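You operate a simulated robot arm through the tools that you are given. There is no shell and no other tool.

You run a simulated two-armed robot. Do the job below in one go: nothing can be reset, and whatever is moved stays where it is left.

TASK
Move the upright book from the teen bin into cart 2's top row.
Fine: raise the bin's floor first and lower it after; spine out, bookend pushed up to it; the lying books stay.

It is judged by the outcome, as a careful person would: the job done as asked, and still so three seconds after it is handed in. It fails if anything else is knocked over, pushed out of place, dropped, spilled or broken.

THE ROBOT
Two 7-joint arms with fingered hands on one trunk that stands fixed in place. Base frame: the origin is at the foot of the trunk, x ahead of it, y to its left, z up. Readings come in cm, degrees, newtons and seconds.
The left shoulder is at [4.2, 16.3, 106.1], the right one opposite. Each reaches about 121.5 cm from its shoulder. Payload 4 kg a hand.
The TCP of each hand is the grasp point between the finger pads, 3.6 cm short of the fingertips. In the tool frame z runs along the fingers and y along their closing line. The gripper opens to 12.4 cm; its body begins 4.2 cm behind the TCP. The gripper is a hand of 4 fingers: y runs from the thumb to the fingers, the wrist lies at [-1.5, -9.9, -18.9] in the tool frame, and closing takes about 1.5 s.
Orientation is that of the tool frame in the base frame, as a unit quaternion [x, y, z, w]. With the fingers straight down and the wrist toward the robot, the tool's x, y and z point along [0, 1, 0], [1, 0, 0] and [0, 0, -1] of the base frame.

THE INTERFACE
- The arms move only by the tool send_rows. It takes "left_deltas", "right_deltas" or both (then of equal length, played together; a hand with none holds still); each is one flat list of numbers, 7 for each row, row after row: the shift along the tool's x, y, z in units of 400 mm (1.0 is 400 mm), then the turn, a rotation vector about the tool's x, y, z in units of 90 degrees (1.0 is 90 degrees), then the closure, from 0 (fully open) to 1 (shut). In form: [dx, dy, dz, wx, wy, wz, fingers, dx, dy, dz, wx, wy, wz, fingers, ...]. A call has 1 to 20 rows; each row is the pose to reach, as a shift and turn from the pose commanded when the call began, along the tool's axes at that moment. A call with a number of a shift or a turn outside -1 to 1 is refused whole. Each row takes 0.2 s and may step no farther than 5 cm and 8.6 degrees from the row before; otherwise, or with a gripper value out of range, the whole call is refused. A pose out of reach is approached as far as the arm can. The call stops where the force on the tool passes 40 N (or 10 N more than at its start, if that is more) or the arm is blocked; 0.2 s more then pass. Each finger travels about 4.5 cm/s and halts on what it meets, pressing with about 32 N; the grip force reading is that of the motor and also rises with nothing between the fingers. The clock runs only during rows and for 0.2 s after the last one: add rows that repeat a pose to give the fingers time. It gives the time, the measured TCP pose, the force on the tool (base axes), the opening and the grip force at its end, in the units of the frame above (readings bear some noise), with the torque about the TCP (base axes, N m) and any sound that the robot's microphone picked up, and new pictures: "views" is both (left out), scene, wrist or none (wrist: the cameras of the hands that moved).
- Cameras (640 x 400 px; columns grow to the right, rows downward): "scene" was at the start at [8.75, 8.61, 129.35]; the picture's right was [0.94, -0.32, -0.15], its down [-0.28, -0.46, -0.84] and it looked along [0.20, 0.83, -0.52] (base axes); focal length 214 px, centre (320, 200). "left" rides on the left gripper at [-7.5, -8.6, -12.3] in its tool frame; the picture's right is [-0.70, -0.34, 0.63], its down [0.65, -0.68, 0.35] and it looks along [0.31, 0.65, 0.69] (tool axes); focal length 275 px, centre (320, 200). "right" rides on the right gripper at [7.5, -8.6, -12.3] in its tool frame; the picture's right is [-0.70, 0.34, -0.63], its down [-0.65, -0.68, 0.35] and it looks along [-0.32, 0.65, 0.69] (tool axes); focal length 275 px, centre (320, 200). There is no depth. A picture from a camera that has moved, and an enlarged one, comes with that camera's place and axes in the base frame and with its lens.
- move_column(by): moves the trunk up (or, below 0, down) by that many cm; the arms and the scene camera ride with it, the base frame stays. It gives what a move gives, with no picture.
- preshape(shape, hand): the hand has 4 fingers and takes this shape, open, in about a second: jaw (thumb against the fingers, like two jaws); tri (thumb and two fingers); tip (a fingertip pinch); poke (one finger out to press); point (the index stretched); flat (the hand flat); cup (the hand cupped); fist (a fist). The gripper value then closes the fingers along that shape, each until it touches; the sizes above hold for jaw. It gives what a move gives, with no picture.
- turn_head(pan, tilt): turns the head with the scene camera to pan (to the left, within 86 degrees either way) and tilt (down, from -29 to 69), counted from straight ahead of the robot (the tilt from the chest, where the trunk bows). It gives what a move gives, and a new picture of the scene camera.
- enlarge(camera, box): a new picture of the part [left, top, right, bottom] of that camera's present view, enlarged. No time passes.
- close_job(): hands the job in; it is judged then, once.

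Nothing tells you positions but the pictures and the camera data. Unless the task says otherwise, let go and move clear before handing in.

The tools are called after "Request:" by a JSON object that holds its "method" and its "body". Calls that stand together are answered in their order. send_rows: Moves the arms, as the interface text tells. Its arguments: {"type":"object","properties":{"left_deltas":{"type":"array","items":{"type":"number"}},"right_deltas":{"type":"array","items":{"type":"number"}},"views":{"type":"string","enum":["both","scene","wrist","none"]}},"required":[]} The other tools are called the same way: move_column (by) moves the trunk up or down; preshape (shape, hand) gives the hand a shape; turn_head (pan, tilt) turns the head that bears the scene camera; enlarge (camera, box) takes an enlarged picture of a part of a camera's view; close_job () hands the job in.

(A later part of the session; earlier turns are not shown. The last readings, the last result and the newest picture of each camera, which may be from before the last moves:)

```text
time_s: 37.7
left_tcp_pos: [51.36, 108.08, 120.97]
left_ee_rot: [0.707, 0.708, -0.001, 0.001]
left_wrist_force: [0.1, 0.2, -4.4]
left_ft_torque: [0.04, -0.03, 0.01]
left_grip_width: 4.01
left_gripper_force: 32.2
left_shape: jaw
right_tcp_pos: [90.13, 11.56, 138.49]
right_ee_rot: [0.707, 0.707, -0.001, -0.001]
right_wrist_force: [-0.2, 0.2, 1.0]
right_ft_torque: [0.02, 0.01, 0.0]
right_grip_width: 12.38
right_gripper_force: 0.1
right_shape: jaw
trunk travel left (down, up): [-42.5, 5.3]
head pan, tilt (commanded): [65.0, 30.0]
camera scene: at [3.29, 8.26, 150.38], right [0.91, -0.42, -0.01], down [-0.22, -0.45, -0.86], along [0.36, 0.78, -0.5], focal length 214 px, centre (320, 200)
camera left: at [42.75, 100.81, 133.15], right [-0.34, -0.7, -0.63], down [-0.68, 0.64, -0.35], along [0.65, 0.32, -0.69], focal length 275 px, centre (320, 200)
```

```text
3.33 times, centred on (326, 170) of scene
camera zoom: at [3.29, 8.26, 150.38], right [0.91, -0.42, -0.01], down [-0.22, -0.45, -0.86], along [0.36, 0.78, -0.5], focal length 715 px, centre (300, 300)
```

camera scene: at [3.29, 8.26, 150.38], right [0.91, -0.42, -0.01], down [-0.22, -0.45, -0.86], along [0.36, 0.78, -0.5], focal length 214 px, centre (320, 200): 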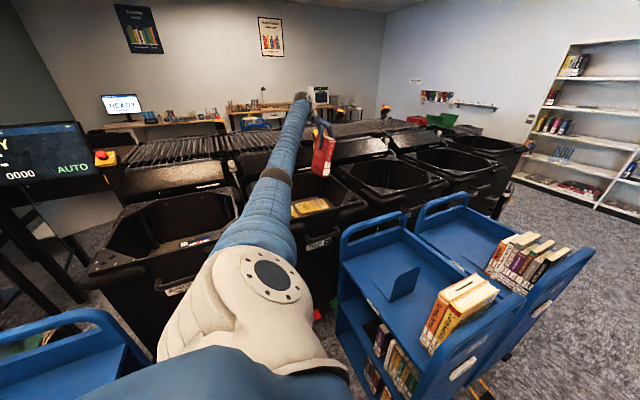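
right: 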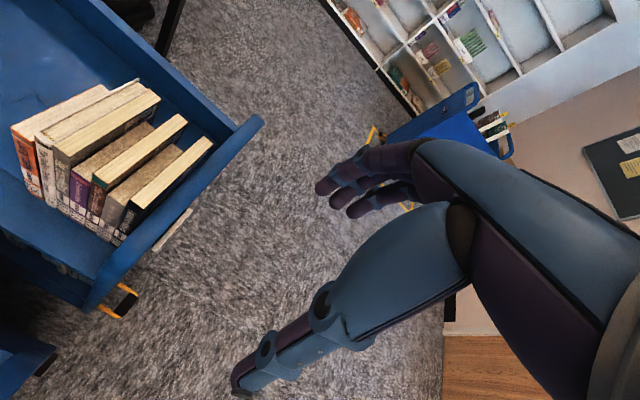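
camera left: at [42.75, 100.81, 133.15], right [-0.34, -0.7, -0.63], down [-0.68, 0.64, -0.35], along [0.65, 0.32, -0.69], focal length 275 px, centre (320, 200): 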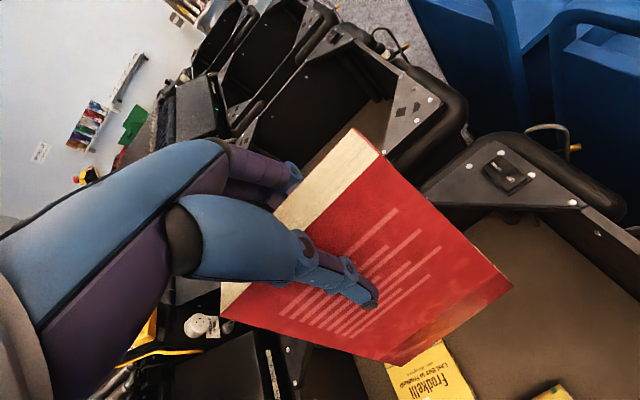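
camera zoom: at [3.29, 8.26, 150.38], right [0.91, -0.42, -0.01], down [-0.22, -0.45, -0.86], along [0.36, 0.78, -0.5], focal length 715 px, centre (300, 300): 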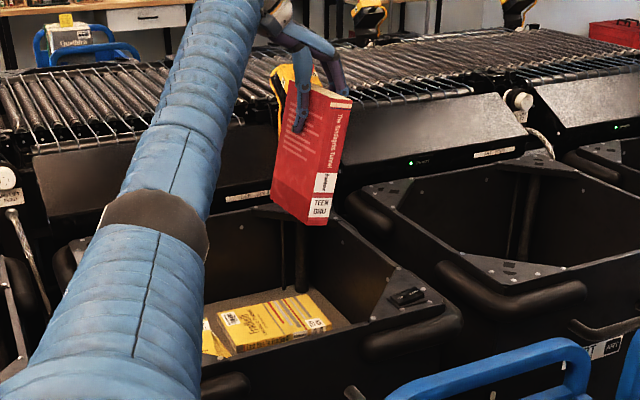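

The book is clear of the bin with the spine label "TEEN GRU" readable. I'll carry it toward cart 2 at this height while turning it 90° clockwise so the spine ends up facing the cart's outer side (-x).

Request:
{"method": "send_rows", "body": {"left_deltas": [-0.075, 0.005, 0, 0, 0, 0.0833, 1, -0.15, 0.01, 0, 0, 0, 0.1667, 1, -0.225, 0.015, 0, 0, 0, 0.25, 1, -0.3, 0.02, 0, 0, 0, 0.3333, 1, -0.375, 0.025, 0, 0, 0, 0.4167, 1, -0.45, 0.03, 0, 0, 0, 0.5, 1, -0.525, 0.035, 0, 0, 0, 0.5833, 1, -0.6, 0.04, 0, 0, 0, 0.6667, 1]}}

```text
time_s: 39.5
left_tcp_pos: [52.97, 84.21, 120.92]
left_ee_rot: [0.966, 0.259, -0.002, 0.0]
left_wrist_force: [-0.1, -0.3, -3.5]
left_ft_torque: [0.01, -0.04, -0.03]
left_grip_width: 3.97
left_gripper_force: 31.6
left_shape: jaw
right_tcp_pos: [90.16, 11.39, 138.67]
right_ee_rot: [0.706, 0.708, -0.001, -0.001]
right_wrist_force: [-1.3, -0.4, 0.4]
right_ft_torque: [0.04, 0.01, 0.01]
right_grip_width: 12.37
right_gripper_force: 0.1
right_shape: jaw
trunk travel left (down, up): [-42.5, 5.3]
head pan, tilt (commanded): [65.0, 30.0]
camera scene: at [3.31, 8.16, 150.39], right [0.91, -0.42, -0.01], down [-0.22, -0.45, -0.86], along [0.36, 0.78, -0.5], focal length 214 px, centre (320, 200)
camera left: at [42.22, 88.04, 133.28], right [-0.77, -0.06, -0.63], down [0.22, 0.91, -0.35], along [0.6, -0.41, -0.69], focal length 275 px, centre (320, 200)
```

scene: 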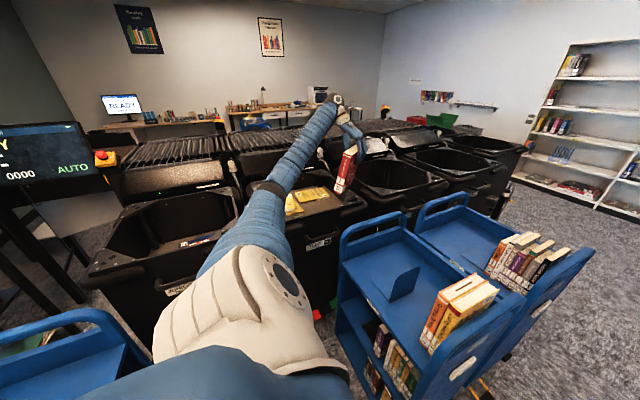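
left: 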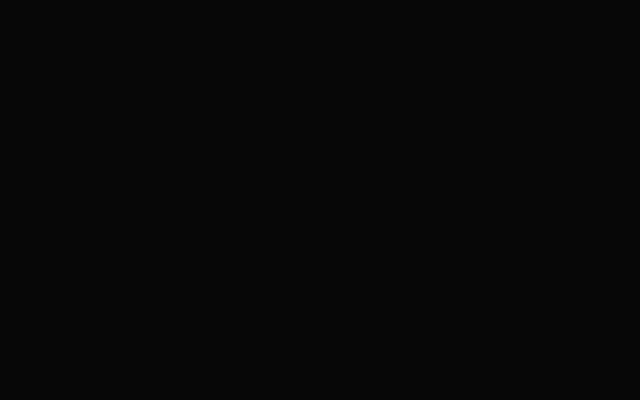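

The turn is going fine; the wrist camera is now hidden by the forearm, so I'll rely on the head camera. Completing the last 30° of turn while moving over cart 2.

Request:
{"method": "send_rows", "body": {"left_deltas": [-0.05, 0.087, 0, 0, 0, 0.0556, 1, -0.1, 0.174, 0, 0, 0, 0.1111, 1, -0.15, 0.261, 0, 0, 0, 0.1667, 1, -0.2, 0.348, 0, 0, 0, 0.2222, 1, -0.25, 0.435, 0, 0, 0, 0.2778, 1, -0.3025, 0.524, 0, 0, 0, 0.3333, 1, -0.3025, 0.524, 0, 0, 0, 0.3333, 1]}}

Request:
{"method": "enlarge", "body": {"camera": "scene", "box": [280, 80, 536, 240]}}

```text
time_s: 41.1
left_tcp_pos: [53.03, 60.05, 121.03]
left_ee_rot: [1.0, 0.0, 0.0, 0.0]
left_wrist_force: [-1.3, 1.2, -4.5]
left_ft_torque: [-0.04, -0.02, -0.02]
left_grip_width: 3.98
left_gripper_force: 32.0
left_shape: jaw
right_tcp_pos: [90.08, 11.66, 138.64]
right_ee_rot: [0.707, 0.707, 0.0, 0.0]
right_wrist_force: [-0.6, -1.2, 0.8]
right_ft_torque: [-0.01, 0.03, 0.03]
right_grip_width: 12.38
right_gripper_force: 0.0
right_shape: jaw
trunk travel left (down, up): [-42.5, 5.3]
head pan, tilt (commanded): [65.0, 30.0]
camera scene: at [3.24, 8.27, 150.38], right [0.91, -0.42, -0.01], down [-0.22, -0.45, -0.86], along [0.36, 0.78, -0.5], focal length 214 px, centre (320, 200)
camera left: at [45.58, 68.68, 133.23], right [-0.7, 0.34, -0.63], down [0.64, 0.68, -0.35], along [0.32, -0.65, -0.69], focal length 275 px, centre (320, 200)
```

scene: 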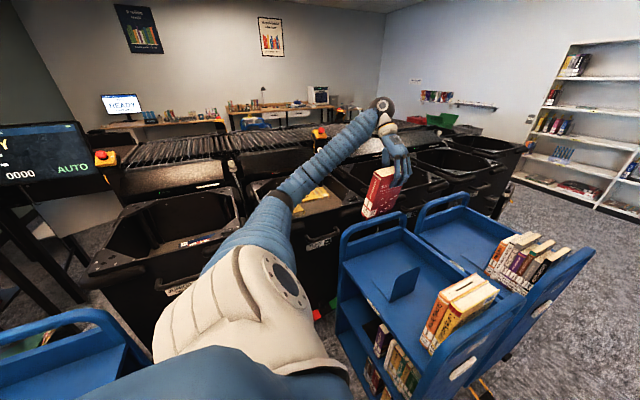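
left: 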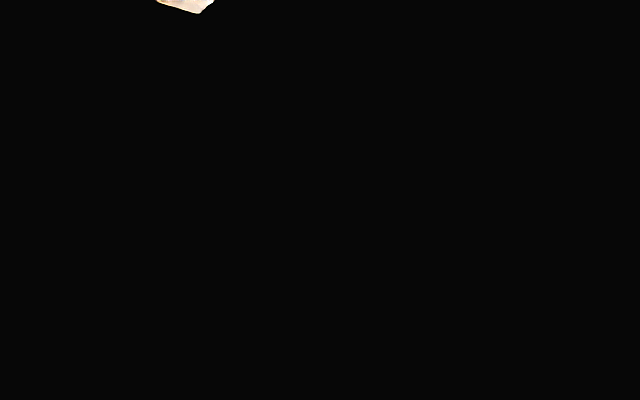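

```text
2.50 times, centred on (408, 160) of scene
camera zoom: at [3.24, 8.27, 150.38], right [0.91, -0.42, -0.01], down [-0.22, -0.45, -0.86], along [0.36, 0.78, -0.5], focal length 536 px, centre (100, 300)
```

zoom: 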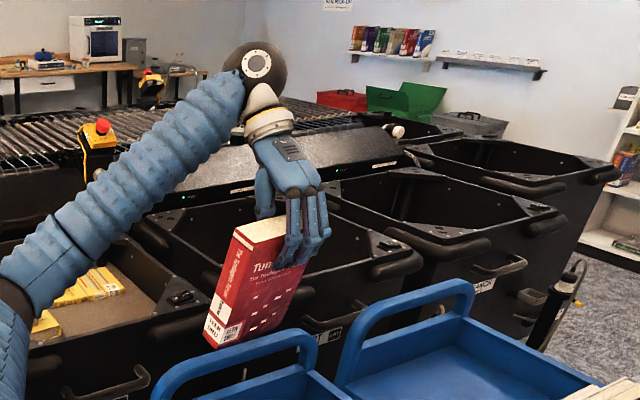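

The spine now faces -x and the cover faces the other books. Now I'll tilt the hand about 10° so the book hangs vertical, then check.

Request:
{"method": "send_rows", "body": {"left_deltas": [0, 0, 0, -0.0556, 0, 0, 1, 0, 0, 0, -0.1111, 0, 0, 1, 0, 0, 0, -0.1111, 0, 0, 1], "views": "none"}}

Request:
{"method": "turn_head", "body": {"pan": 50, "tilt": 30}}

Request:
{"method": "enlarge", "body": {"camera": "scene", "box": [220, 110, 380, 230]}}

Request:
{"method": "enlarge", "body": {"camera": "right", "box": [0, 0, 640, 400]}}

```text
time_s: 41.9
left_tcp_pos: [53.07, 59.91, 120.95]
left_ee_rot: [0.996, 0.0, -0.001, 0.087]
left_wrist_force: [-0.4, -0.2, -4.5]
left_ft_torque: [0.03, -0.01, -0.01]
left_grip_width: 4.0
left_gripper_force: 32.0
left_shape: jaw
right_tcp_pos: [90.08, 11.46, 138.55]
right_ee_rot: [0.707, 0.707, 0.001, 0.0]
right_wrist_force: [-0.5, -0.3, 0.7]
right_ft_torque: [-0.01, -0.01, -0.01]
right_grip_width: 12.38
right_gripper_force: 0.2
right_shape: jaw
trunk travel left (down, up): [-42.5, 5.3]
head pan, tilt (commanded): [65.0, 30.0]
```

```text
time_s: 42.6
left_tcp_pos: [52.89, 60.02, 120.96]
left_ee_rot: [0.996, 0.0, 0.001, 0.087]
left_wrist_force: [1.2, 0.0, -4.4]
left_ft_torque: [0.01, -0.01, -0.02]
left_grip_width: 3.99
left_gripper_force: 31.8
left_shape: jaw
right_tcp_pos: [90.15, 11.38, 138.56]
right_ee_rot: [0.707, 0.707, -0.001, 0.0]
right_wrist_force: [0.1, -0.5, -0.3]
right_ft_torque: [0.01, 0.0, 0.01]
right_grip_width: 12.36
right_gripper_force: 0.0
right_shape: jaw
trunk travel left (down, up): [-42.5, 5.3]
head pan, tilt (commanded): [50.0, 30.0]
camera scene: at [5.28, 6.96, 150.37], right [0.77, -0.64, -0.01], down [-0.33, -0.38, -0.86], along [0.55, 0.66, -0.5], focal length 214 px, centre (320, 200)
```

scene: 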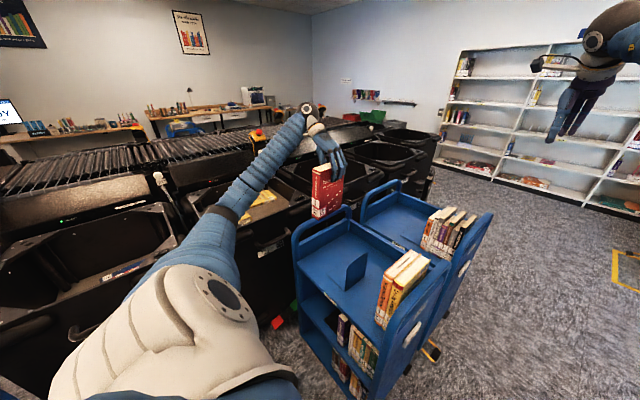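

```text
3.33 times, centred on (300, 170) of scene
camera zoom: at [5.28, 6.96, 150.37], right [0.77, -0.64, -0.01], down [-0.33, -0.38, -0.86], along [0.55, 0.66, -0.5], focal length 715 px, centre (387, 300)
```

zoom: 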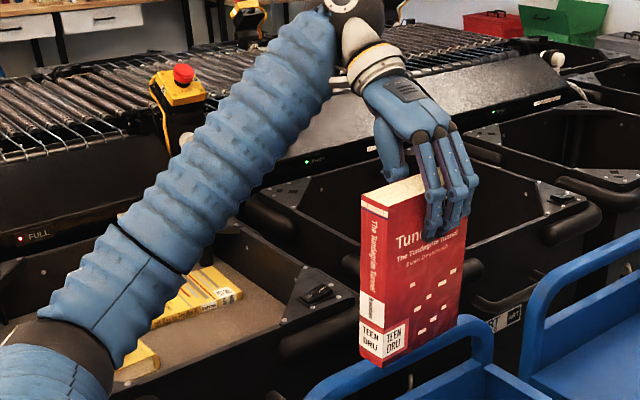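

```text
1.00 times, centred on (320, 200) of right (not enlarged: the box is as wide or as high as the picture)
camera zoom: at [81.6, 19.06, 150.83], right [0.34, -0.7, 0.63], down [-0.68, -0.65, -0.34], along [0.65, -0.32, -0.69], focal length 275 px, centre (320, 200)
```

zoom: 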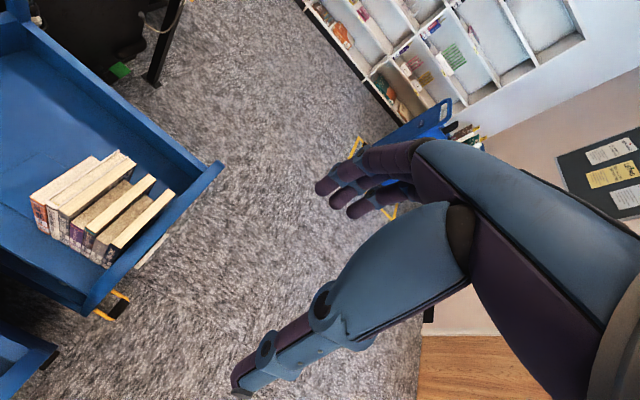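

The book hangs nearly vertical now. I'll zoom in to measure any residual lean and its size.

Request:
{"method": "enlarge", "body": {"camera": "scene", "box": [290, 145, 354, 225]}}

Request:
{"method": "enlarge", "body": {"camera": "scene", "box": [300, 155, 348, 185]}}

Request:
{"method": "enlarge", "body": {"camera": "scene", "box": [300, 190, 348, 220]}}

```text
5.00 times, centred on (322, 185) of scene
camera zoom: at [5.28, 6.96, 150.37], right [0.77, -0.64, -0.01], down [-0.33, -0.38, -0.86], along [0.55, 0.66, -0.5], focal length 1072 px, centre (310, 275)
```

zoom: 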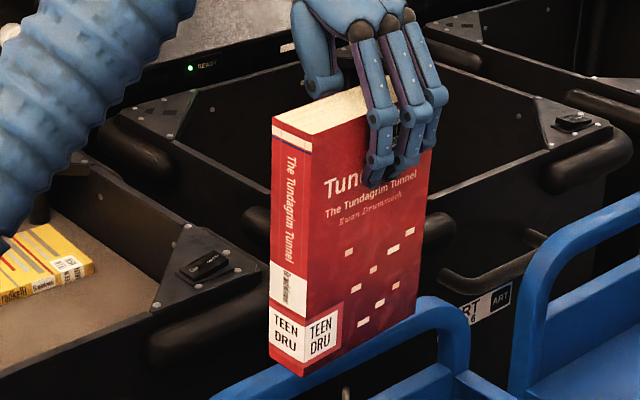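

```text
13.33 times, centred on (324, 170) of scene
camera zoom: at [5.28, 6.96, 150.37], right [0.77, -0.64, -0.01], down [-0.33, -0.38, -0.86], along [0.55, 0.66, -0.5], focal length 2860 px, centre (267, 600)
```

zoom: 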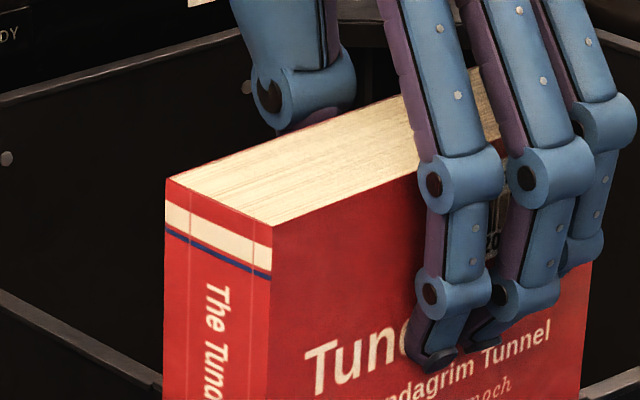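

```text
13.33 times, centred on (324, 205) of scene
camera zoom: at [5.28, 6.96, 150.37], right [0.77, -0.64, -0.01], down [-0.33, -0.38, -0.86], along [0.55, 0.66, -0.5], focal length 2860 px, centre (267, 133)
```

zoom: 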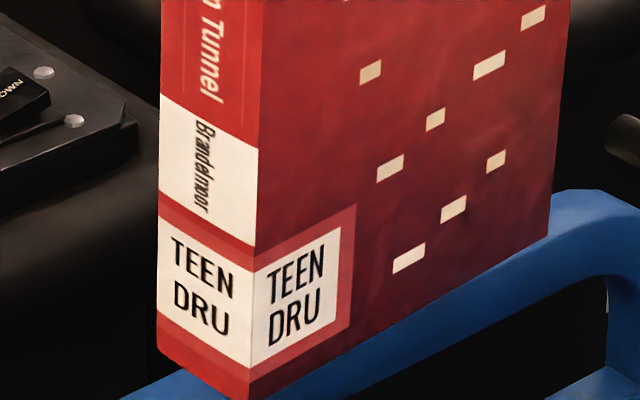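

The book is about 19.7 cm tall with roughly 4° of lean left (top toward the other books). I'll correct that and re-measure the cart's books and bookend from this head pose.

Request:
{"method": "send_rows", "body": {"left_deltas": [0, 0, 0, -0.0444, 0, 0, 1, 0, 0, 0, -0.0444, 0, 0, 1], "views": "none"}}

Request:
{"method": "turn_head", "body": {"pan": 48, "tilt": 40}}

Request:
{"method": "enlarge", "body": {"camera": "scene", "box": [300, 100, 364, 180]}}

Request:
{"method": "enlarge", "body": {"camera": "scene", "box": [285, 170, 445, 270]}}

```text
time_s: 43.2
left_tcp_pos: [53.02, 59.92, 120.98]
left_ee_rot: [0.993, 0.001, 0.0, 0.122]
left_wrist_force: [0.0, -0.8, -5.3]
left_ft_torque: [0.02, -0.03, 0.0]
left_grip_width: 4.01
left_gripper_force: 32.3
left_shape: jaw
right_tcp_pos: [90.11, 11.36, 138.52]
right_ee_rot: [0.706, 0.708, 0.0, 0.0]
right_wrist_force: [0.7, 0.1, 0.4]
right_ft_torque: [0.0, -0.03, -0.01]
right_grip_width: 12.38
right_gripper_force: 0.0
right_shape: jaw
trunk travel left (down, up): [-42.5, 5.3]
head pan, tilt (commanded): [50.0, 30.0]
```

```text
time_s: 44.0
left_tcp_pos: [52.89, 59.99, 121.0]
left_ee_rot: [0.993, 0.001, 0.0, 0.121]
left_wrist_force: [0.1, 0.6, -3.9]
left_ft_torque: [0.04, -0.05, 0.02]
left_grip_width: 3.98
left_gripper_force: 31.7
left_shape: jaw
right_tcp_pos: [90.08, 11.45, 138.5]
right_ee_rot: [0.707, 0.708, -0.001, 0.0]
right_wrist_force: [-0.1, -0.5, 0.7]
right_ft_torque: [-0.01, -0.02, 0.0]
right_grip_width: 12.38
right_gripper_force: 0.1
right_shape: jaw
trunk travel left (down, up): [-42.5, 5.3]
head pan, tilt (commanded): [48.0, 40.0]
camera scene: at [5.15, 6.33, 148.84], right [0.74, -0.67, -0.01], down [-0.44, -0.48, -0.76], along [0.51, 0.57, -0.65], focal length 214 px, centre (320, 200)
```

scene: 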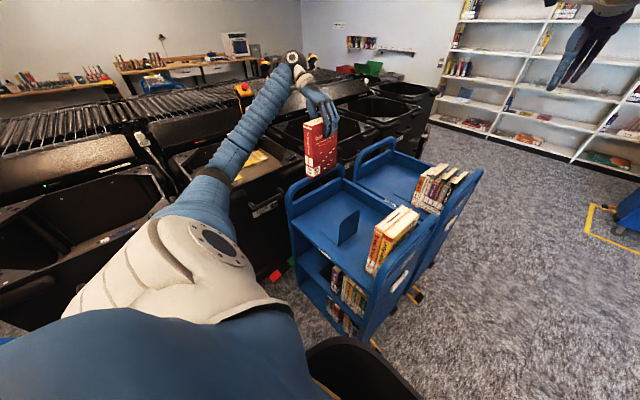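

```text
5.00 times, centred on (332, 140) of scene
camera zoom: at [5.15, 6.33, 148.84], right [0.74, -0.67, -0.01], down [-0.44, -0.48, -0.76], along [0.51, 0.57, -0.65], focal length 1072 px, centre (260, 500)
```

zoom: 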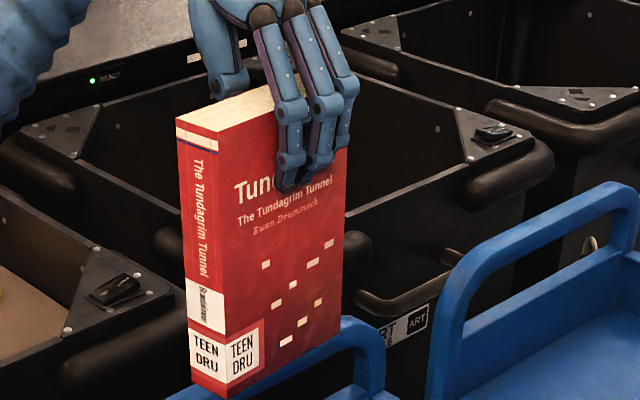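

```text
4.00 times, centred on (365, 220) of scene
camera zoom: at [5.15, 6.33, 148.84], right [0.74, -0.67, -0.01], down [-0.44, -0.48, -0.76], along [0.51, 0.57, -0.65], focal length 858 px, centre (140, 120)
```

zoom: 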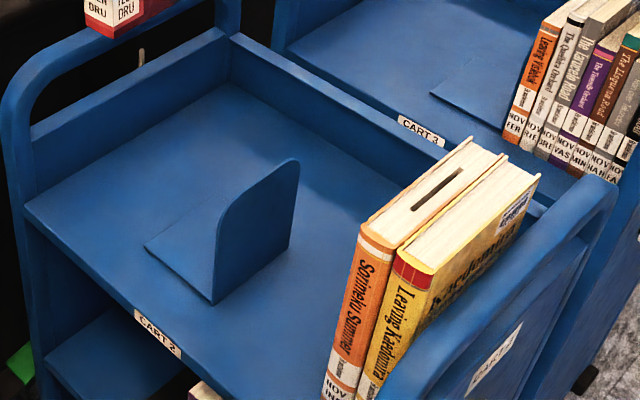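

The book is vertical now; relative to the TCP it spans y from -3.6 to -0.1, with its bottom about 17.2 cm below. The orange book's face is at y≈28 and the bookend at y≈43, so I'll move to TCP (54, 36) at the same height first.

Request:
{"method": "send_rows", "body": {"left_deltas": [0.004, 0.097, 0.024, 0, 0, 0, 1, 0.008, 0.194, 0.048, 0, 0, 0, 1, 0.012, 0.291, 0.073, 0, 0, 0, 1, 0.017, 0.388, 0.097, 0, 0, 0, 1, 0.021, 0.485, 0.121, 0, 0, 0, 1, 0.025, 0.582, 0.145, 0, 0, 0, 1, 0.025, 0.582, 0.145, 0, 0, 0, 1]}}

Request:
{"method": "enlarge", "body": {"camera": "scene", "box": [310, 60, 502, 260]}}

```text
time_s: 45.5
left_tcp_pos: [53.94, 35.95, 120.94]
left_ee_rot: [0.992, 0.0, -0.001, 0.123]
left_wrist_force: [-0.3, -1.1, -4.2]
left_ft_torque: [0.1, 0.0, 0.01]
left_grip_width: 3.95
left_gripper_force: 32.7
left_shape: jaw
right_tcp_pos: [89.99, 11.51, 138.53]
right_ee_rot: [0.706, 0.708, 0.0, 0.001]
right_wrist_force: [0.5, 0.9, -0.5]
right_ft_torque: [-0.02, -0.01, 0.01]
right_grip_width: 12.36
right_gripper_force: 0.1
right_shape: jaw
trunk travel left (down, up): [-42.5, 5.3]
head pan, tilt (commanded): [48.0, 40.0]
camera scene: at [5.11, 6.39, 148.83], right [0.74, -0.67, -0.01], down [-0.44, -0.48, -0.76], along [0.51, 0.57, -0.65], focal length 214 px, centre (320, 200)
camera left: at [46.42, 47.51, 130.76], right [-0.7, 0.17, -0.7], down [0.64, 0.58, -0.5], along [0.32, -0.8, -0.51], focal length 275 px, centre (320, 200)
```

scene: 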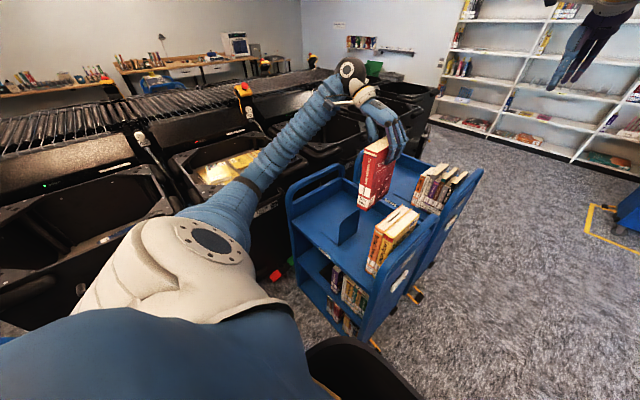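
left: 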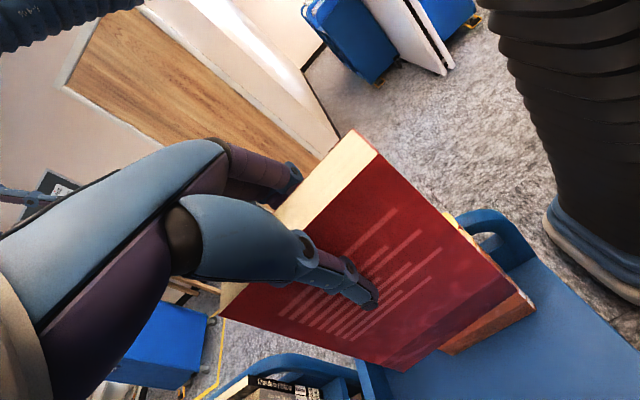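

```text
2.00 times, centred on (406, 160) of scene
camera zoom: at [5.11, 6.39, 148.83], right [0.74, -0.67, -0.01], down [-0.44, -0.48, -0.76], along [0.51, 0.57, -0.65], focal length 429 px, centre (148, 280)
```

zoom: 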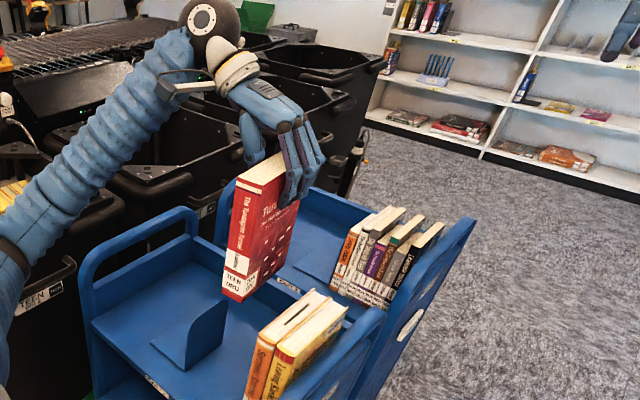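

The wrist camera is usable again and sees the orange book just beyond the red one. Zooming for relative alignment before lowering.

Request:
{"method": "enlarge", "body": {"camera": "left", "box": [350, 180, 606, 380]}}

Request:
{"method": "enlarge", "body": {"camera": "scene", "box": [340, 120, 436, 260]}}

```text
2.00 times, centred on (478, 280) of left
camera zoom: at [46.42, 47.51, 130.76], right [-0.7, 0.17, -0.7], down [0.64, 0.58, -0.5], along [0.32, -0.8, -0.51], focal length 551 px, centre (4, 40)
```

zoom: 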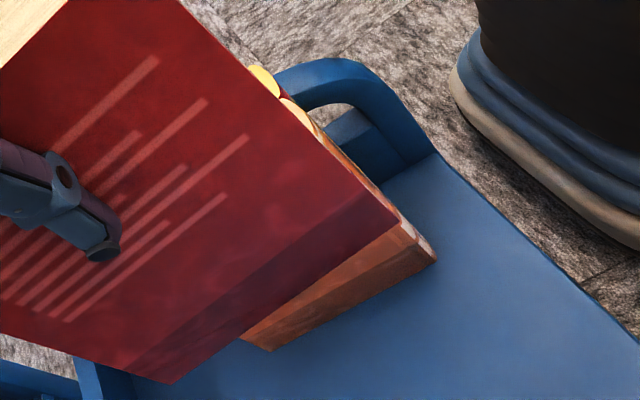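

```text
2.86 times, centred on (388, 190) of scene
camera zoom: at [5.11, 6.39, 148.83], right [0.74, -0.67, -0.01], down [-0.44, -0.48, -0.76], along [0.51, 0.57, -0.65], focal length 613 px, centre (126, 229)
```

zoom: 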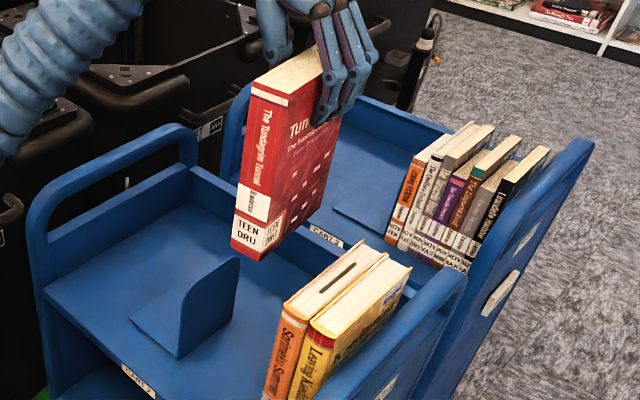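

Measured against the orange book (+y face y≈28.3, spine x≈47.6), the red book hangs vertical with its near face at y≈32.9 and spine x≈47.2. I'll shift slightly to align spines and lower to just above the shelf.

Request:
{"method": "send_rows", "body": {"left_deltas": [0.01, 0.0243, 0.006, 0, 0, 0, 1, 0.01, -0.0023, 0.1127, 0, 0, 0, 1, 0.01, -0.0289, 0.2195, 0, 0, 0, 1, 0.01, -0.0555, 0.3262, 0, 0, 0, 1, 0.01, -0.0821, 0.4329, 0, 0, 0, 1, 0.01, -0.1088, 0.5397, 0, 0, 0, 1, 0.01, -0.13, 0.625, 0, 0, 0, 1, 0.01, -0.13, 0.625, 0, 0, 0, 1]}}

Request:
{"method": "enlarge", "body": {"camera": "scene", "box": [330, 140, 458, 280]}}

Request:
{"method": "enlarge", "body": {"camera": "left", "box": [300, 100, 620, 380]}}

```text
time_s: 47.4
left_tcp_pos: [54.39, 34.95, 95.4]
left_ee_rot: [0.992, 0.001, 0.0, 0.123]
left_wrist_force: [-0.1, 1.0, -5.1]
left_ft_torque: [0.06, -0.03, 0.01]
left_grip_width: 3.95
left_gripper_force: 32.1
left_shape: jaw
right_tcp_pos: [90.2, 11.32, 138.68]
right_ee_rot: [0.707, 0.708, 0.0, -0.001]
right_wrist_force: [0.4, -0.3, 1.1]
right_ft_torque: [-0.01, 0.0, 0.01]
right_grip_width: 12.35
right_gripper_force: 0.0
right_shape: jaw
trunk travel left (down, up): [-42.5, 5.3]
head pan, tilt (commanded): [48.0, 40.0]
camera scene: at [5.14, 6.28, 148.84], right [0.74, -0.67, -0.01], down [-0.44, -0.48, -0.76], along [0.51, 0.57, -0.65], focal length 214 px, centre (320, 200)
camera left: at [46.97, 46.39, 105.27], right [-0.7, 0.17, -0.7], down [0.64, 0.58, -0.5], along [0.32, -0.8, -0.51], focal length 275 px, centre (320, 200)
```

scene: 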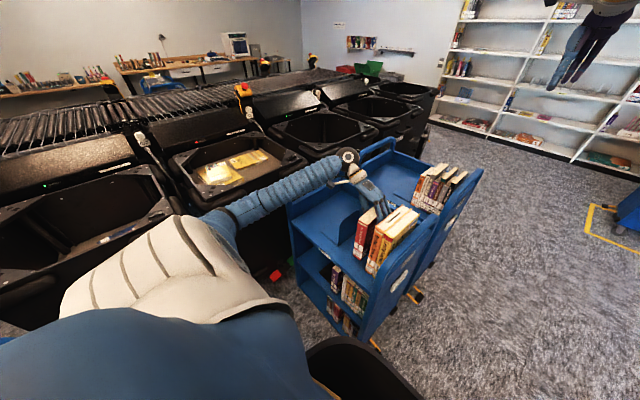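
left: 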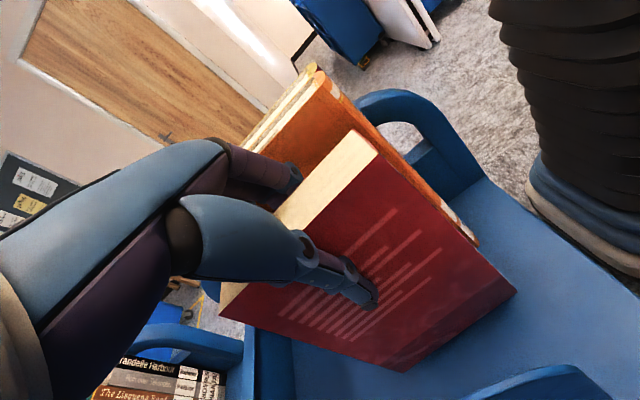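

```text
2.86 times, centred on (394, 210) of scene
camera zoom: at [5.14, 6.28, 148.84], right [0.74, -0.67, -0.01], down [-0.44, -0.48, -0.76], along [0.51, 0.57, -0.65], focal length 613 px, centre (109, 171)
```

zoom: 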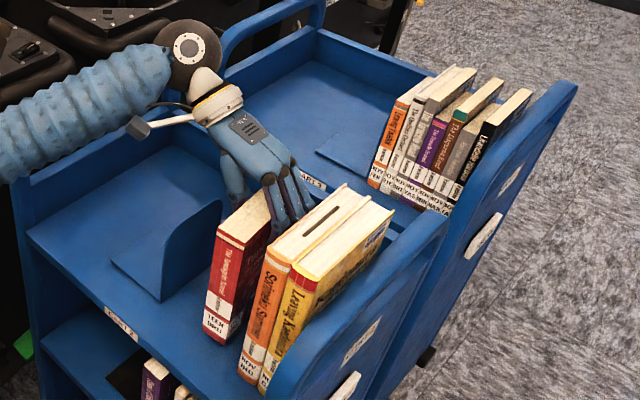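

```text
1.43 times, centred on (460, 240) of left
camera zoom: at [46.97, 46.39, 105.27], right [-0.7, 0.17, -0.7], down [0.64, 0.58, -0.5], along [0.32, -0.8, -0.51], focal length 393 px, centre (120, 143)
```

zoom: 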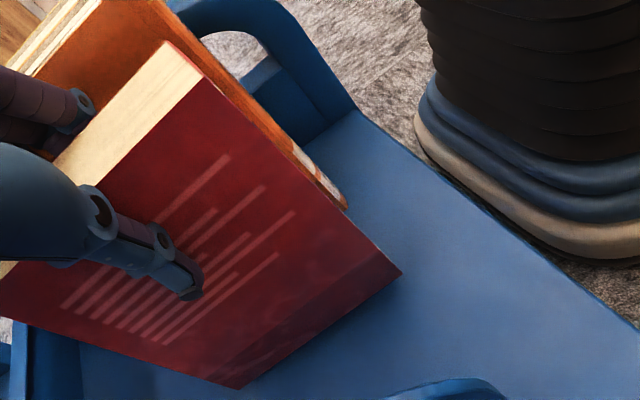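

The book is about 2.5 cm above the shelf with spines nearly in line and fingers clear of the orange book. Lowering gently to contact.

Request:
{"method": "send_rows", "body": {"left_deltas": [0, -0.00484, 0.0194, 0, 0, 0, 1, 0, -0.00968, 0.0388, 0, 0, 0, 1, 0, -0.0127, 0.0509, 0, 0, 0, 1, 0, -0.0136, 0.0545, 0, 0, 0, 1, 0, -0.0136, 0.0545, 0, 0, 0, 1]}}

Request:
{"method": "enlarge", "body": {"camera": "scene", "box": [330, 180, 426, 280]}}

```text
time_s: 48.5
left_tcp_pos: [54.42, 34.85, 93.47]
left_ee_rot: [0.993, 0.001, 0.001, 0.122]
left_wrist_force: [1.4, 1.2, 8.7]
left_ft_torque: [-0.11, -0.04, 0.03]
left_grip_width: 3.93
left_gripper_force: 32.2
left_shape: jaw
right_tcp_pos: [90.13, 11.36, 138.56]
right_ee_rot: [0.707, 0.707, 0.0, 0.0]
right_wrist_force: [1.2, 0.0, -0.3]
right_ft_torque: [0.01, 0.01, -0.03]
right_grip_width: 12.38
right_gripper_force: 0.1
right_shape: jaw
trunk travel left (down, up): [-42.5, 5.3]
head pan, tilt (commanded): [48.0, 40.0]
camera scene: at [5.08, 6.28, 148.85], right [0.74, -0.67, -0.01], down [-0.44, -0.48, -0.76], along [0.51, 0.57, -0.65], focal length 214 px, centre (320, 200)
camera left: at [46.9, 46.37, 103.12], right [-0.7, 0.17, -0.7], down [0.64, 0.58, -0.5], along [0.32, -0.8, -0.51], focal length 275 px, centre (320, 200)
```

scene: 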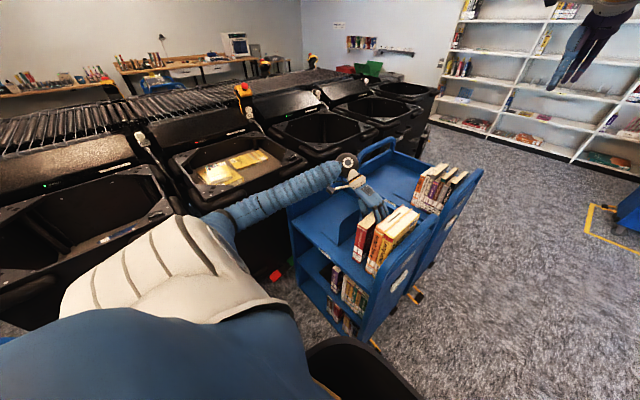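
left: 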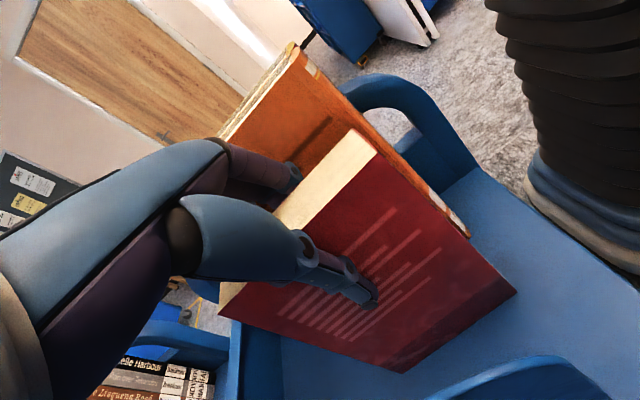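

```text
4.00 times, centred on (378, 230) of scene
camera zoom: at [5.08, 6.28, 148.85], right [0.74, -0.67, -0.01], down [-0.44, -0.48, -0.76], along [0.51, 0.57, -0.65], focal length 858 px, centre (88, 80)
```

zoom: 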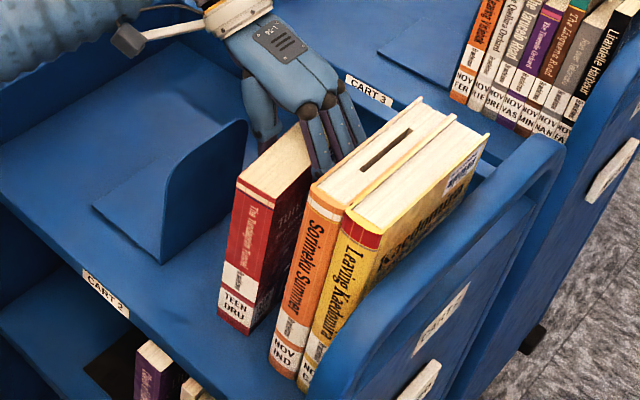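

The book is on the shelf (about 9 N of contact). I'll open the hand slightly and watch that neither neighbour is touched and the book stays standing.

Request:
{"method": "send_rows", "body": {"left_deltas": [0, 0.0005, -0.002, 0, 0, 0, 0.8, 0, 0.0005, -0.002, 0, 0, 0, 0.7, 0, 0.0005, -0.002, 0, 0, 0, 0.64, 0, 0.0005, -0.002, 0, 0, 0, 0.6, 0, 0.0005, -0.002, 0, 0, 0, 0.6, 0, 0.0005, -0.002, 0, 0, 0, 0.6]}}

Request:
{"method": "enlarge", "body": {"camera": "scene", "box": [330, 180, 426, 280]}}

```text
time_s: 50.0
left_tcp_pos: [54.4, 35.07, 93.36]
left_ee_rot: [0.993, 0.001, 0.0, 0.122]
left_wrist_force: [0.2, 0.6, -0.6]
left_ft_torque: [-0.01, 0.03, 0.02]
left_grip_width: 4.91
left_gripper_force: 0.1
left_shape: jaw
right_tcp_pos: [90.09, 11.41, 138.61]
right_ee_rot: [0.707, 0.707, 0.0, 0.0]
right_wrist_force: [-0.2, -0.3, -0.2]
right_ft_torque: [-0.01, -0.04, 0.02]
right_grip_width: 12.36
right_gripper_force: 0.0
right_shape: jaw
trunk travel left (down, up): [-42.5, 5.3]
head pan, tilt (commanded): [48.0, 40.0]
camera scene: at [5.12, 6.3, 148.83], right [0.74, -0.67, -0.01], down [-0.44, -0.48, -0.76], along [0.51, 0.57, -0.65], focal length 214 px, centre (320, 200)
camera left: at [46.9, 46.4, 103.13], right [-0.7, 0.17, -0.7], down [0.64, 0.58, -0.5], along [0.32, -0.8, -0.51], focal length 275 px, centre (320, 200)
```

scene: 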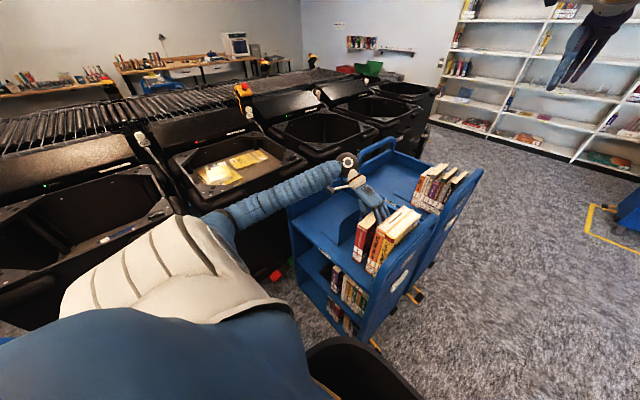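
left: 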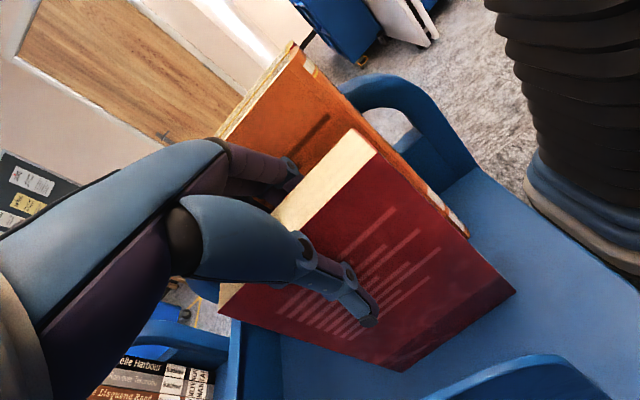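

```text
4.00 times, centred on (378, 230) of scene
camera zoom: at [5.12, 6.3, 148.83], right [0.74, -0.67, -0.01], down [-0.44, -0.48, -0.76], along [0.51, 0.57, -0.65], focal length 858 px, centre (88, 80)
```

zoom: 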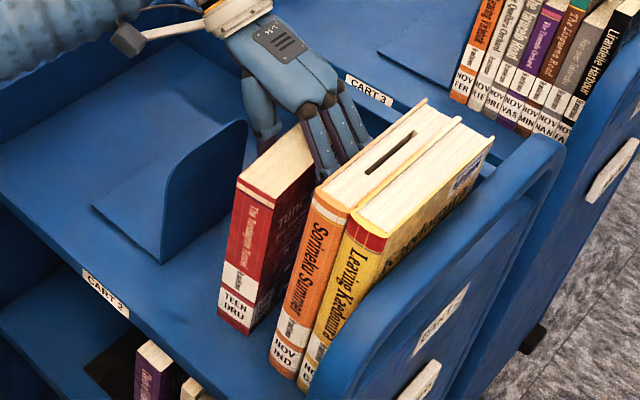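

The red book stands free, but the opened fingers nudged the tops of the orange and yellow books by a few millimetres. I'll shift the hand slightly toward +y to unload them, then check before lifting.

Request:
{"method": "send_rows", "body": {"left_deltas": [0, -0.005, -0.0012, 0, 0, 0, 0.62, 0, -0.01, -0.0025, 0, 0, 0, 0.62, 0, -0.01, -0.0025, 0, 0, 0, 0.62], "views": "none"}}

Request:
{"method": "enlarge", "body": {"camera": "scene", "box": [330, 180, 426, 280]}}

Request:
{"method": "enlarge", "body": {"camera": "left", "box": [180, 30, 480, 250]}}

```text
time_s: 50.8
left_tcp_pos: [54.44, 35.36, 93.4]
left_ee_rot: [0.993, 0.001, 0.0, 0.122]
left_wrist_force: [-0.2, 0.0, -0.3]
left_ft_torque: [-0.06, 0.01, 0.01]
left_grip_width: 4.77
left_gripper_force: 0.2
left_shape: jaw
right_tcp_pos: [90.01, 11.44, 138.63]
right_ee_rot: [0.707, 0.707, 0.0, 0.0]
right_wrist_force: [-0.4, 0.0, -0.4]
right_ft_torque: [0.0, 0.02, 0.0]
right_grip_width: 12.36
right_gripper_force: 0.0
right_shape: jaw
trunk travel left (down, up): [-42.5, 5.3]
head pan, tilt (commanded): [48.0, 40.0]
```

```text
4.00 times, centred on (378, 230) of scene
camera zoom: at [5.12, 6.29, 148.84], right [0.74, -0.67, -0.01], down [-0.44, -0.48, -0.76], along [0.51, 0.57, -0.65], focal length 858 px, centre (88, 80)
```

zoom: 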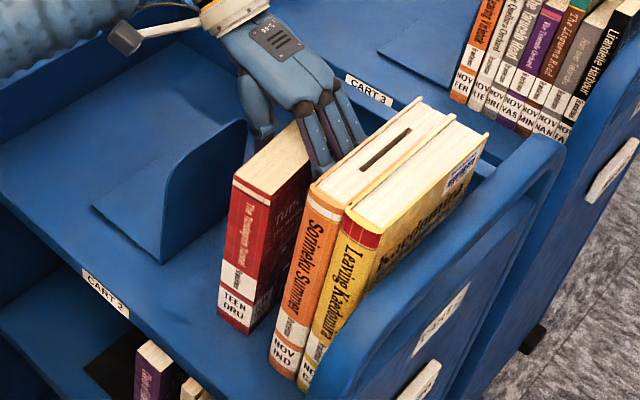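

```text
1.82 times, centred on (330, 140) of left
camera zoom: at [46.89, 46.78, 103.12], right [-0.7, 0.17, -0.7], down [0.64, 0.58, -0.5], along [0.32, -0.8, -0.51], focal length 500 px, centre (302, 309)
```

zoom: 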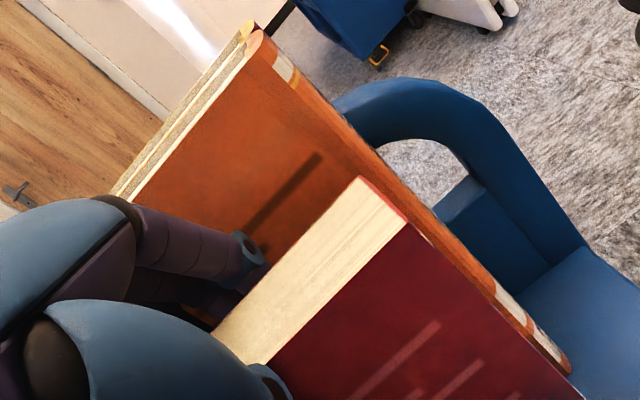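

The orange and yellow books went back to where they were. Now I'll lift the hand straight up out from around the red book.

Request:
{"method": "send_rows", "body": {"left_deltas": [0, 0.0115, -0.0358, 0, 0, 0, 0.62, 0, 0.0205, -0.0722, 0, 0, 0, 0.62, 0, 0.0326, -0.1207, 0, 0, 0, 0.62, 0, 0.0508, -0.1935, 0, 0, 0, 0.62, 0, 0.075, -0.2905, 0, 0, 0, 0.62, 0, 0.0992, -0.3875, 0, 0, 0, 0.62]}}

Request:
{"method": "enlarge", "body": {"camera": "scene", "box": [330, 180, 426, 280]}}

```text
time_s: 52.1
left_tcp_pos: [54.34, 35.2, 109.4]
left_ee_rot: [0.993, 0.001, 0.0, 0.122]
left_wrist_force: [-1.0, -1.0, 0.1]
left_ft_torque: [0.0, 0.02, 0.04]
left_grip_width: 4.74
left_gripper_force: 0.1
left_shape: jaw
right_tcp_pos: [90.02, 11.38, 138.65]
right_ee_rot: [0.707, 0.707, 0.0, 0.0]
right_wrist_force: [0.8, -0.4, 0.5]
right_ft_torque: [-0.01, -0.01, 0.0]
right_grip_width: 12.37
right_gripper_force: 0.0
right_shape: jaw
trunk travel left (down, up): [-42.5, 5.3]
head pan, tilt (commanded): [48.0, 40.0]
camera scene: at [5.12, 6.25, 148.84], right [0.74, -0.67, -0.01], down [-0.44, -0.48, -0.76], along [0.51, 0.57, -0.65], focal length 214 px, centre (320, 200)
camera left: at [46.89, 46.61, 119.27], right [-0.7, 0.17, -0.7], down [0.64, 0.58, -0.5], along [0.32, -0.8, -0.51], focal length 275 px, centre (320, 200)
```

scene: 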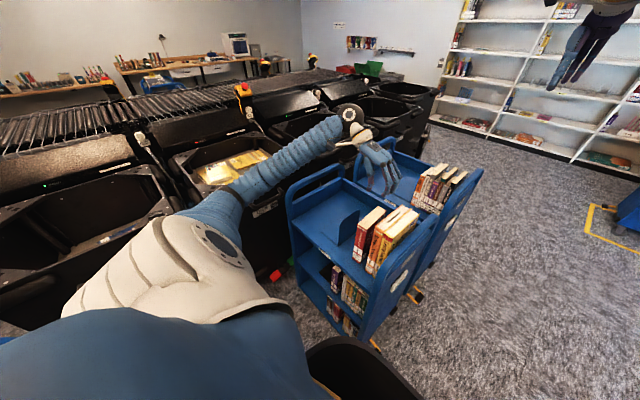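
left: 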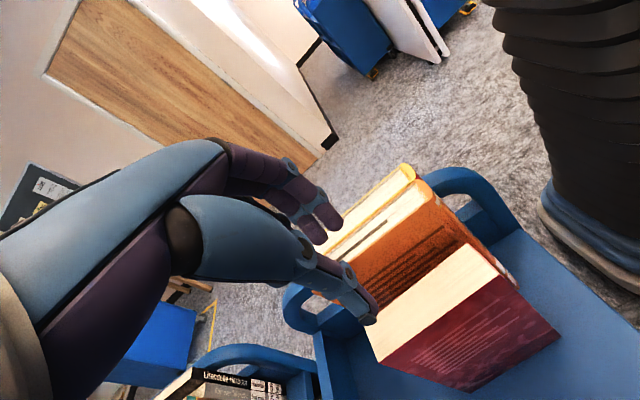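

```text
4.00 times, centred on (378, 230) of scene
camera zoom: at [5.12, 6.25, 148.84], right [0.74, -0.67, -0.01], down [-0.44, -0.48, -0.76], along [0.51, 0.57, -0.65], focal length 858 px, centre (88, 80)
```

zoom: 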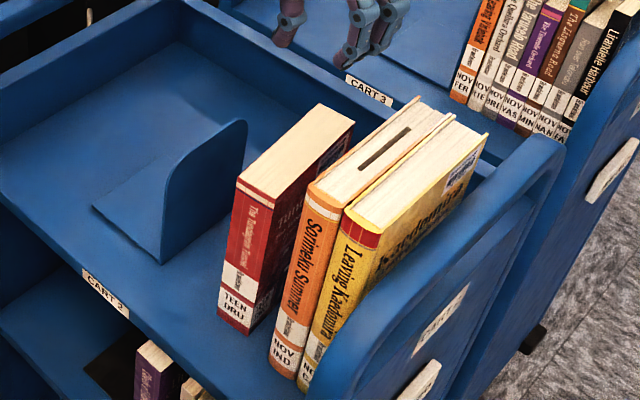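

The red book stands upright on its own, spine flush with the others, and the neighbours haven't moved. I'll measure the gaps from the wrist camera before pushing the bookend.

Request:
{"method": "enlarge", "body": {"camera": "left", "box": [330, 150, 586, 400]}}

Request:
{"method": "enlarge", "body": {"camera": "scene", "box": [330, 200, 394, 270]}}

Request:
{"method": "enlarge", "body": {"camera": "scene", "box": [376, 195, 440, 275]}}

```text
1.60 times, centred on (458, 275) of left
camera zoom: at [46.89, 46.61, 119.27], right [-0.7, 0.17, -0.7], down [0.64, 0.58, -0.5], along [0.32, -0.8, -0.51], focal length 440 px, centre (99, 80)
```

zoom: 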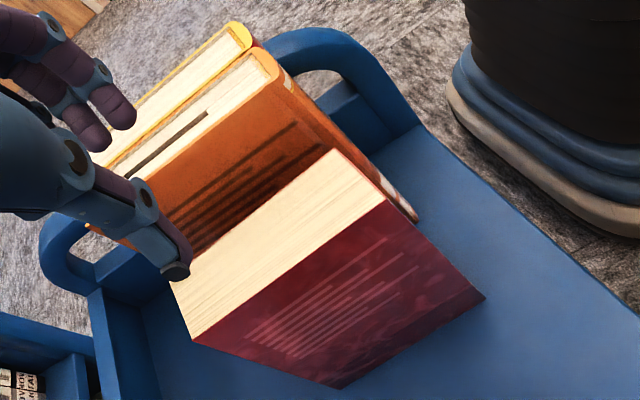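

```text
5.71 times, centred on (362, 235) of scene
camera zoom: at [5.12, 6.25, 148.84], right [0.74, -0.67, -0.01], down [-0.44, -0.48, -0.76], along [0.51, 0.57, -0.65], focal length 1226 px, centre (80, 0)
```

zoom: 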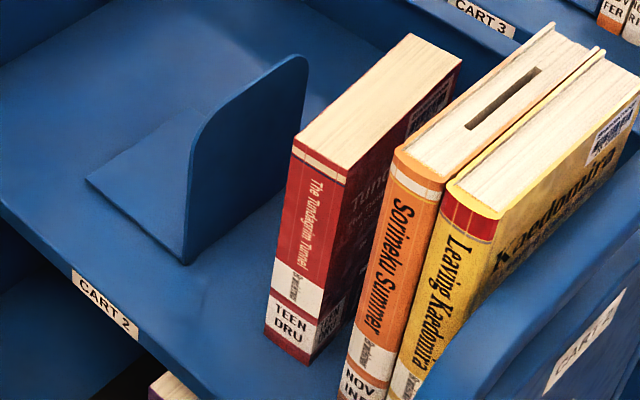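

```text
5.00 times, centred on (408, 235) of scene
camera zoom: at [5.12, 6.25, 148.84], right [0.74, -0.67, -0.01], down [-0.44, -0.48, -0.76], along [0.51, 0.57, -0.65], focal length 1072 px, centre (-120, 25)
```

zoom: 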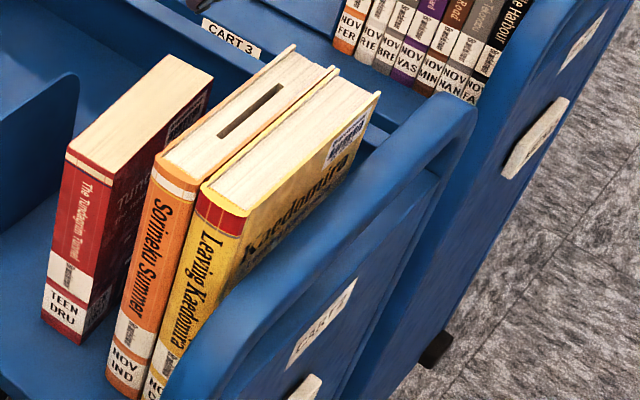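

The red book spans y≈31.5–35.2, leaving about a 3 cm gap to the orange book; the bookend plate is at y≈42.5. I'll move the hand up and over to the far side of the bookend and try the flat hand shape for pushing.

Request:
{"method": "send_rows", "body": {"left_deltas": [0, -0.0865, -0.05, 0, 0, 0, 0.62, 0, -0.18, -0.09, 0, 0, 0, 0.62, 0, -0.28, -0.115, 0, 0, 0, 0.62, 0, -0.38, -0.13, 0, 0, 0, 0.62, 0, -0.48, -0.14, 0, 0, 0, 0.62, 0, -0.5046, -0.1458, 0, 0, 0, 0.62], "views": "none"}}

Request:
{"method": "preshape", "body": {"hand": "left", "shape": "flat"}}

Request:
{"method": "enlarge", "body": {"camera": "left", "box": [0, 0, 640, 400]}}

Request:
{"method": "enlarge", "body": {"camera": "scene", "box": [280, 80, 440, 260]}}

```text
time_s: 53.5
left_tcp_pos: [54.22, 56.31, 110.23]
left_ee_rot: [0.993, 0.0, 0.0, 0.122]
left_wrist_force: [0.6, -0.2, 0.1]
left_ft_torque: [-0.03, 0.0, -0.03]
left_grip_width: 4.73
left_gripper_force: 0.1
left_shape: jaw
right_tcp_pos: [90.16, 11.4, 138.63]
right_ee_rot: [0.707, 0.707, 0.0, 0.0]
right_wrist_force: [-0.3, 0.0, -1.2]
right_ft_torque: [-0.01, -0.02, 0.02]
right_grip_width: 12.37
right_gripper_force: 0.1
right_shape: jaw
trunk travel left (down, up): [-42.5, 5.3]
head pan, tilt (commanded): [48.0, 40.0]
```

```text
time_s: 54.5
left_tcp_pos: [54.33, 56.3, 110.1]
left_ee_rot: [0.993, 0.001, 0.0, 0.122]
left_wrist_force: [0.7, -1.0, -0.8]
left_ft_torque: [0.0, -0.01, -0.01]
left_grip_width: 11.62
left_gripper_force: 0.1
left_shape: flat
right_tcp_pos: [90.02, 11.4, 138.55]
right_ee_rot: [0.707, 0.707, 0.0, 0.0]
right_wrist_force: [0.9, -0.5, 0.8]
right_ft_torque: [0.03, -0.01, -0.01]
right_grip_width: 12.36
right_gripper_force: 0.0
right_shape: jaw
trunk travel left (down, up): [-42.5, 5.3]
head pan, tilt (commanded): [48.0, 40.0]
```

```text
1.00 times, centred on (320, 200) of left (not enlarged: the box is as wide or as high as the picture)
camera zoom: at [46.79, 67.68, 119.95], right [-0.7, 0.17, -0.7], down [0.64, 0.58, -0.5], along [0.32, -0.8, -0.51], focal length 275 px, centre (320, 200)
```

zoom: 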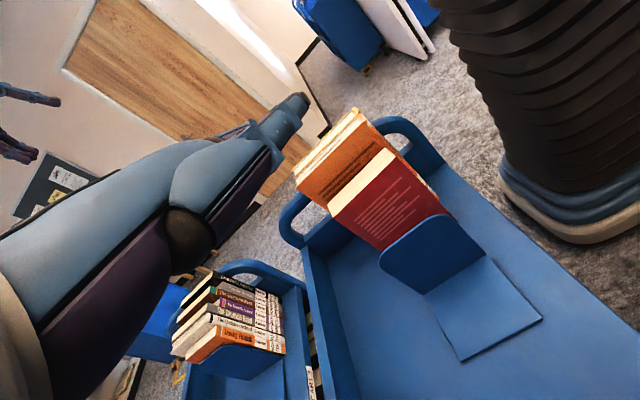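

```text
2.22 times, centred on (360, 170) of scene
camera zoom: at [5.12, 6.3, 148.83], right [0.74, -0.67, -0.01], down [-0.44, -0.48, -0.76], along [0.51, 0.57, -0.65], focal length 477 px, centre (231, 267)
```

zoom: 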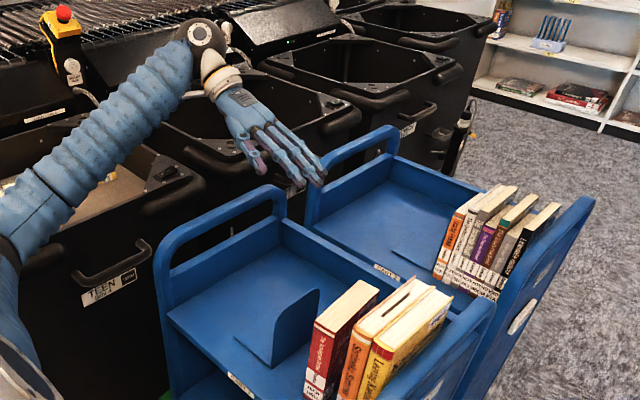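

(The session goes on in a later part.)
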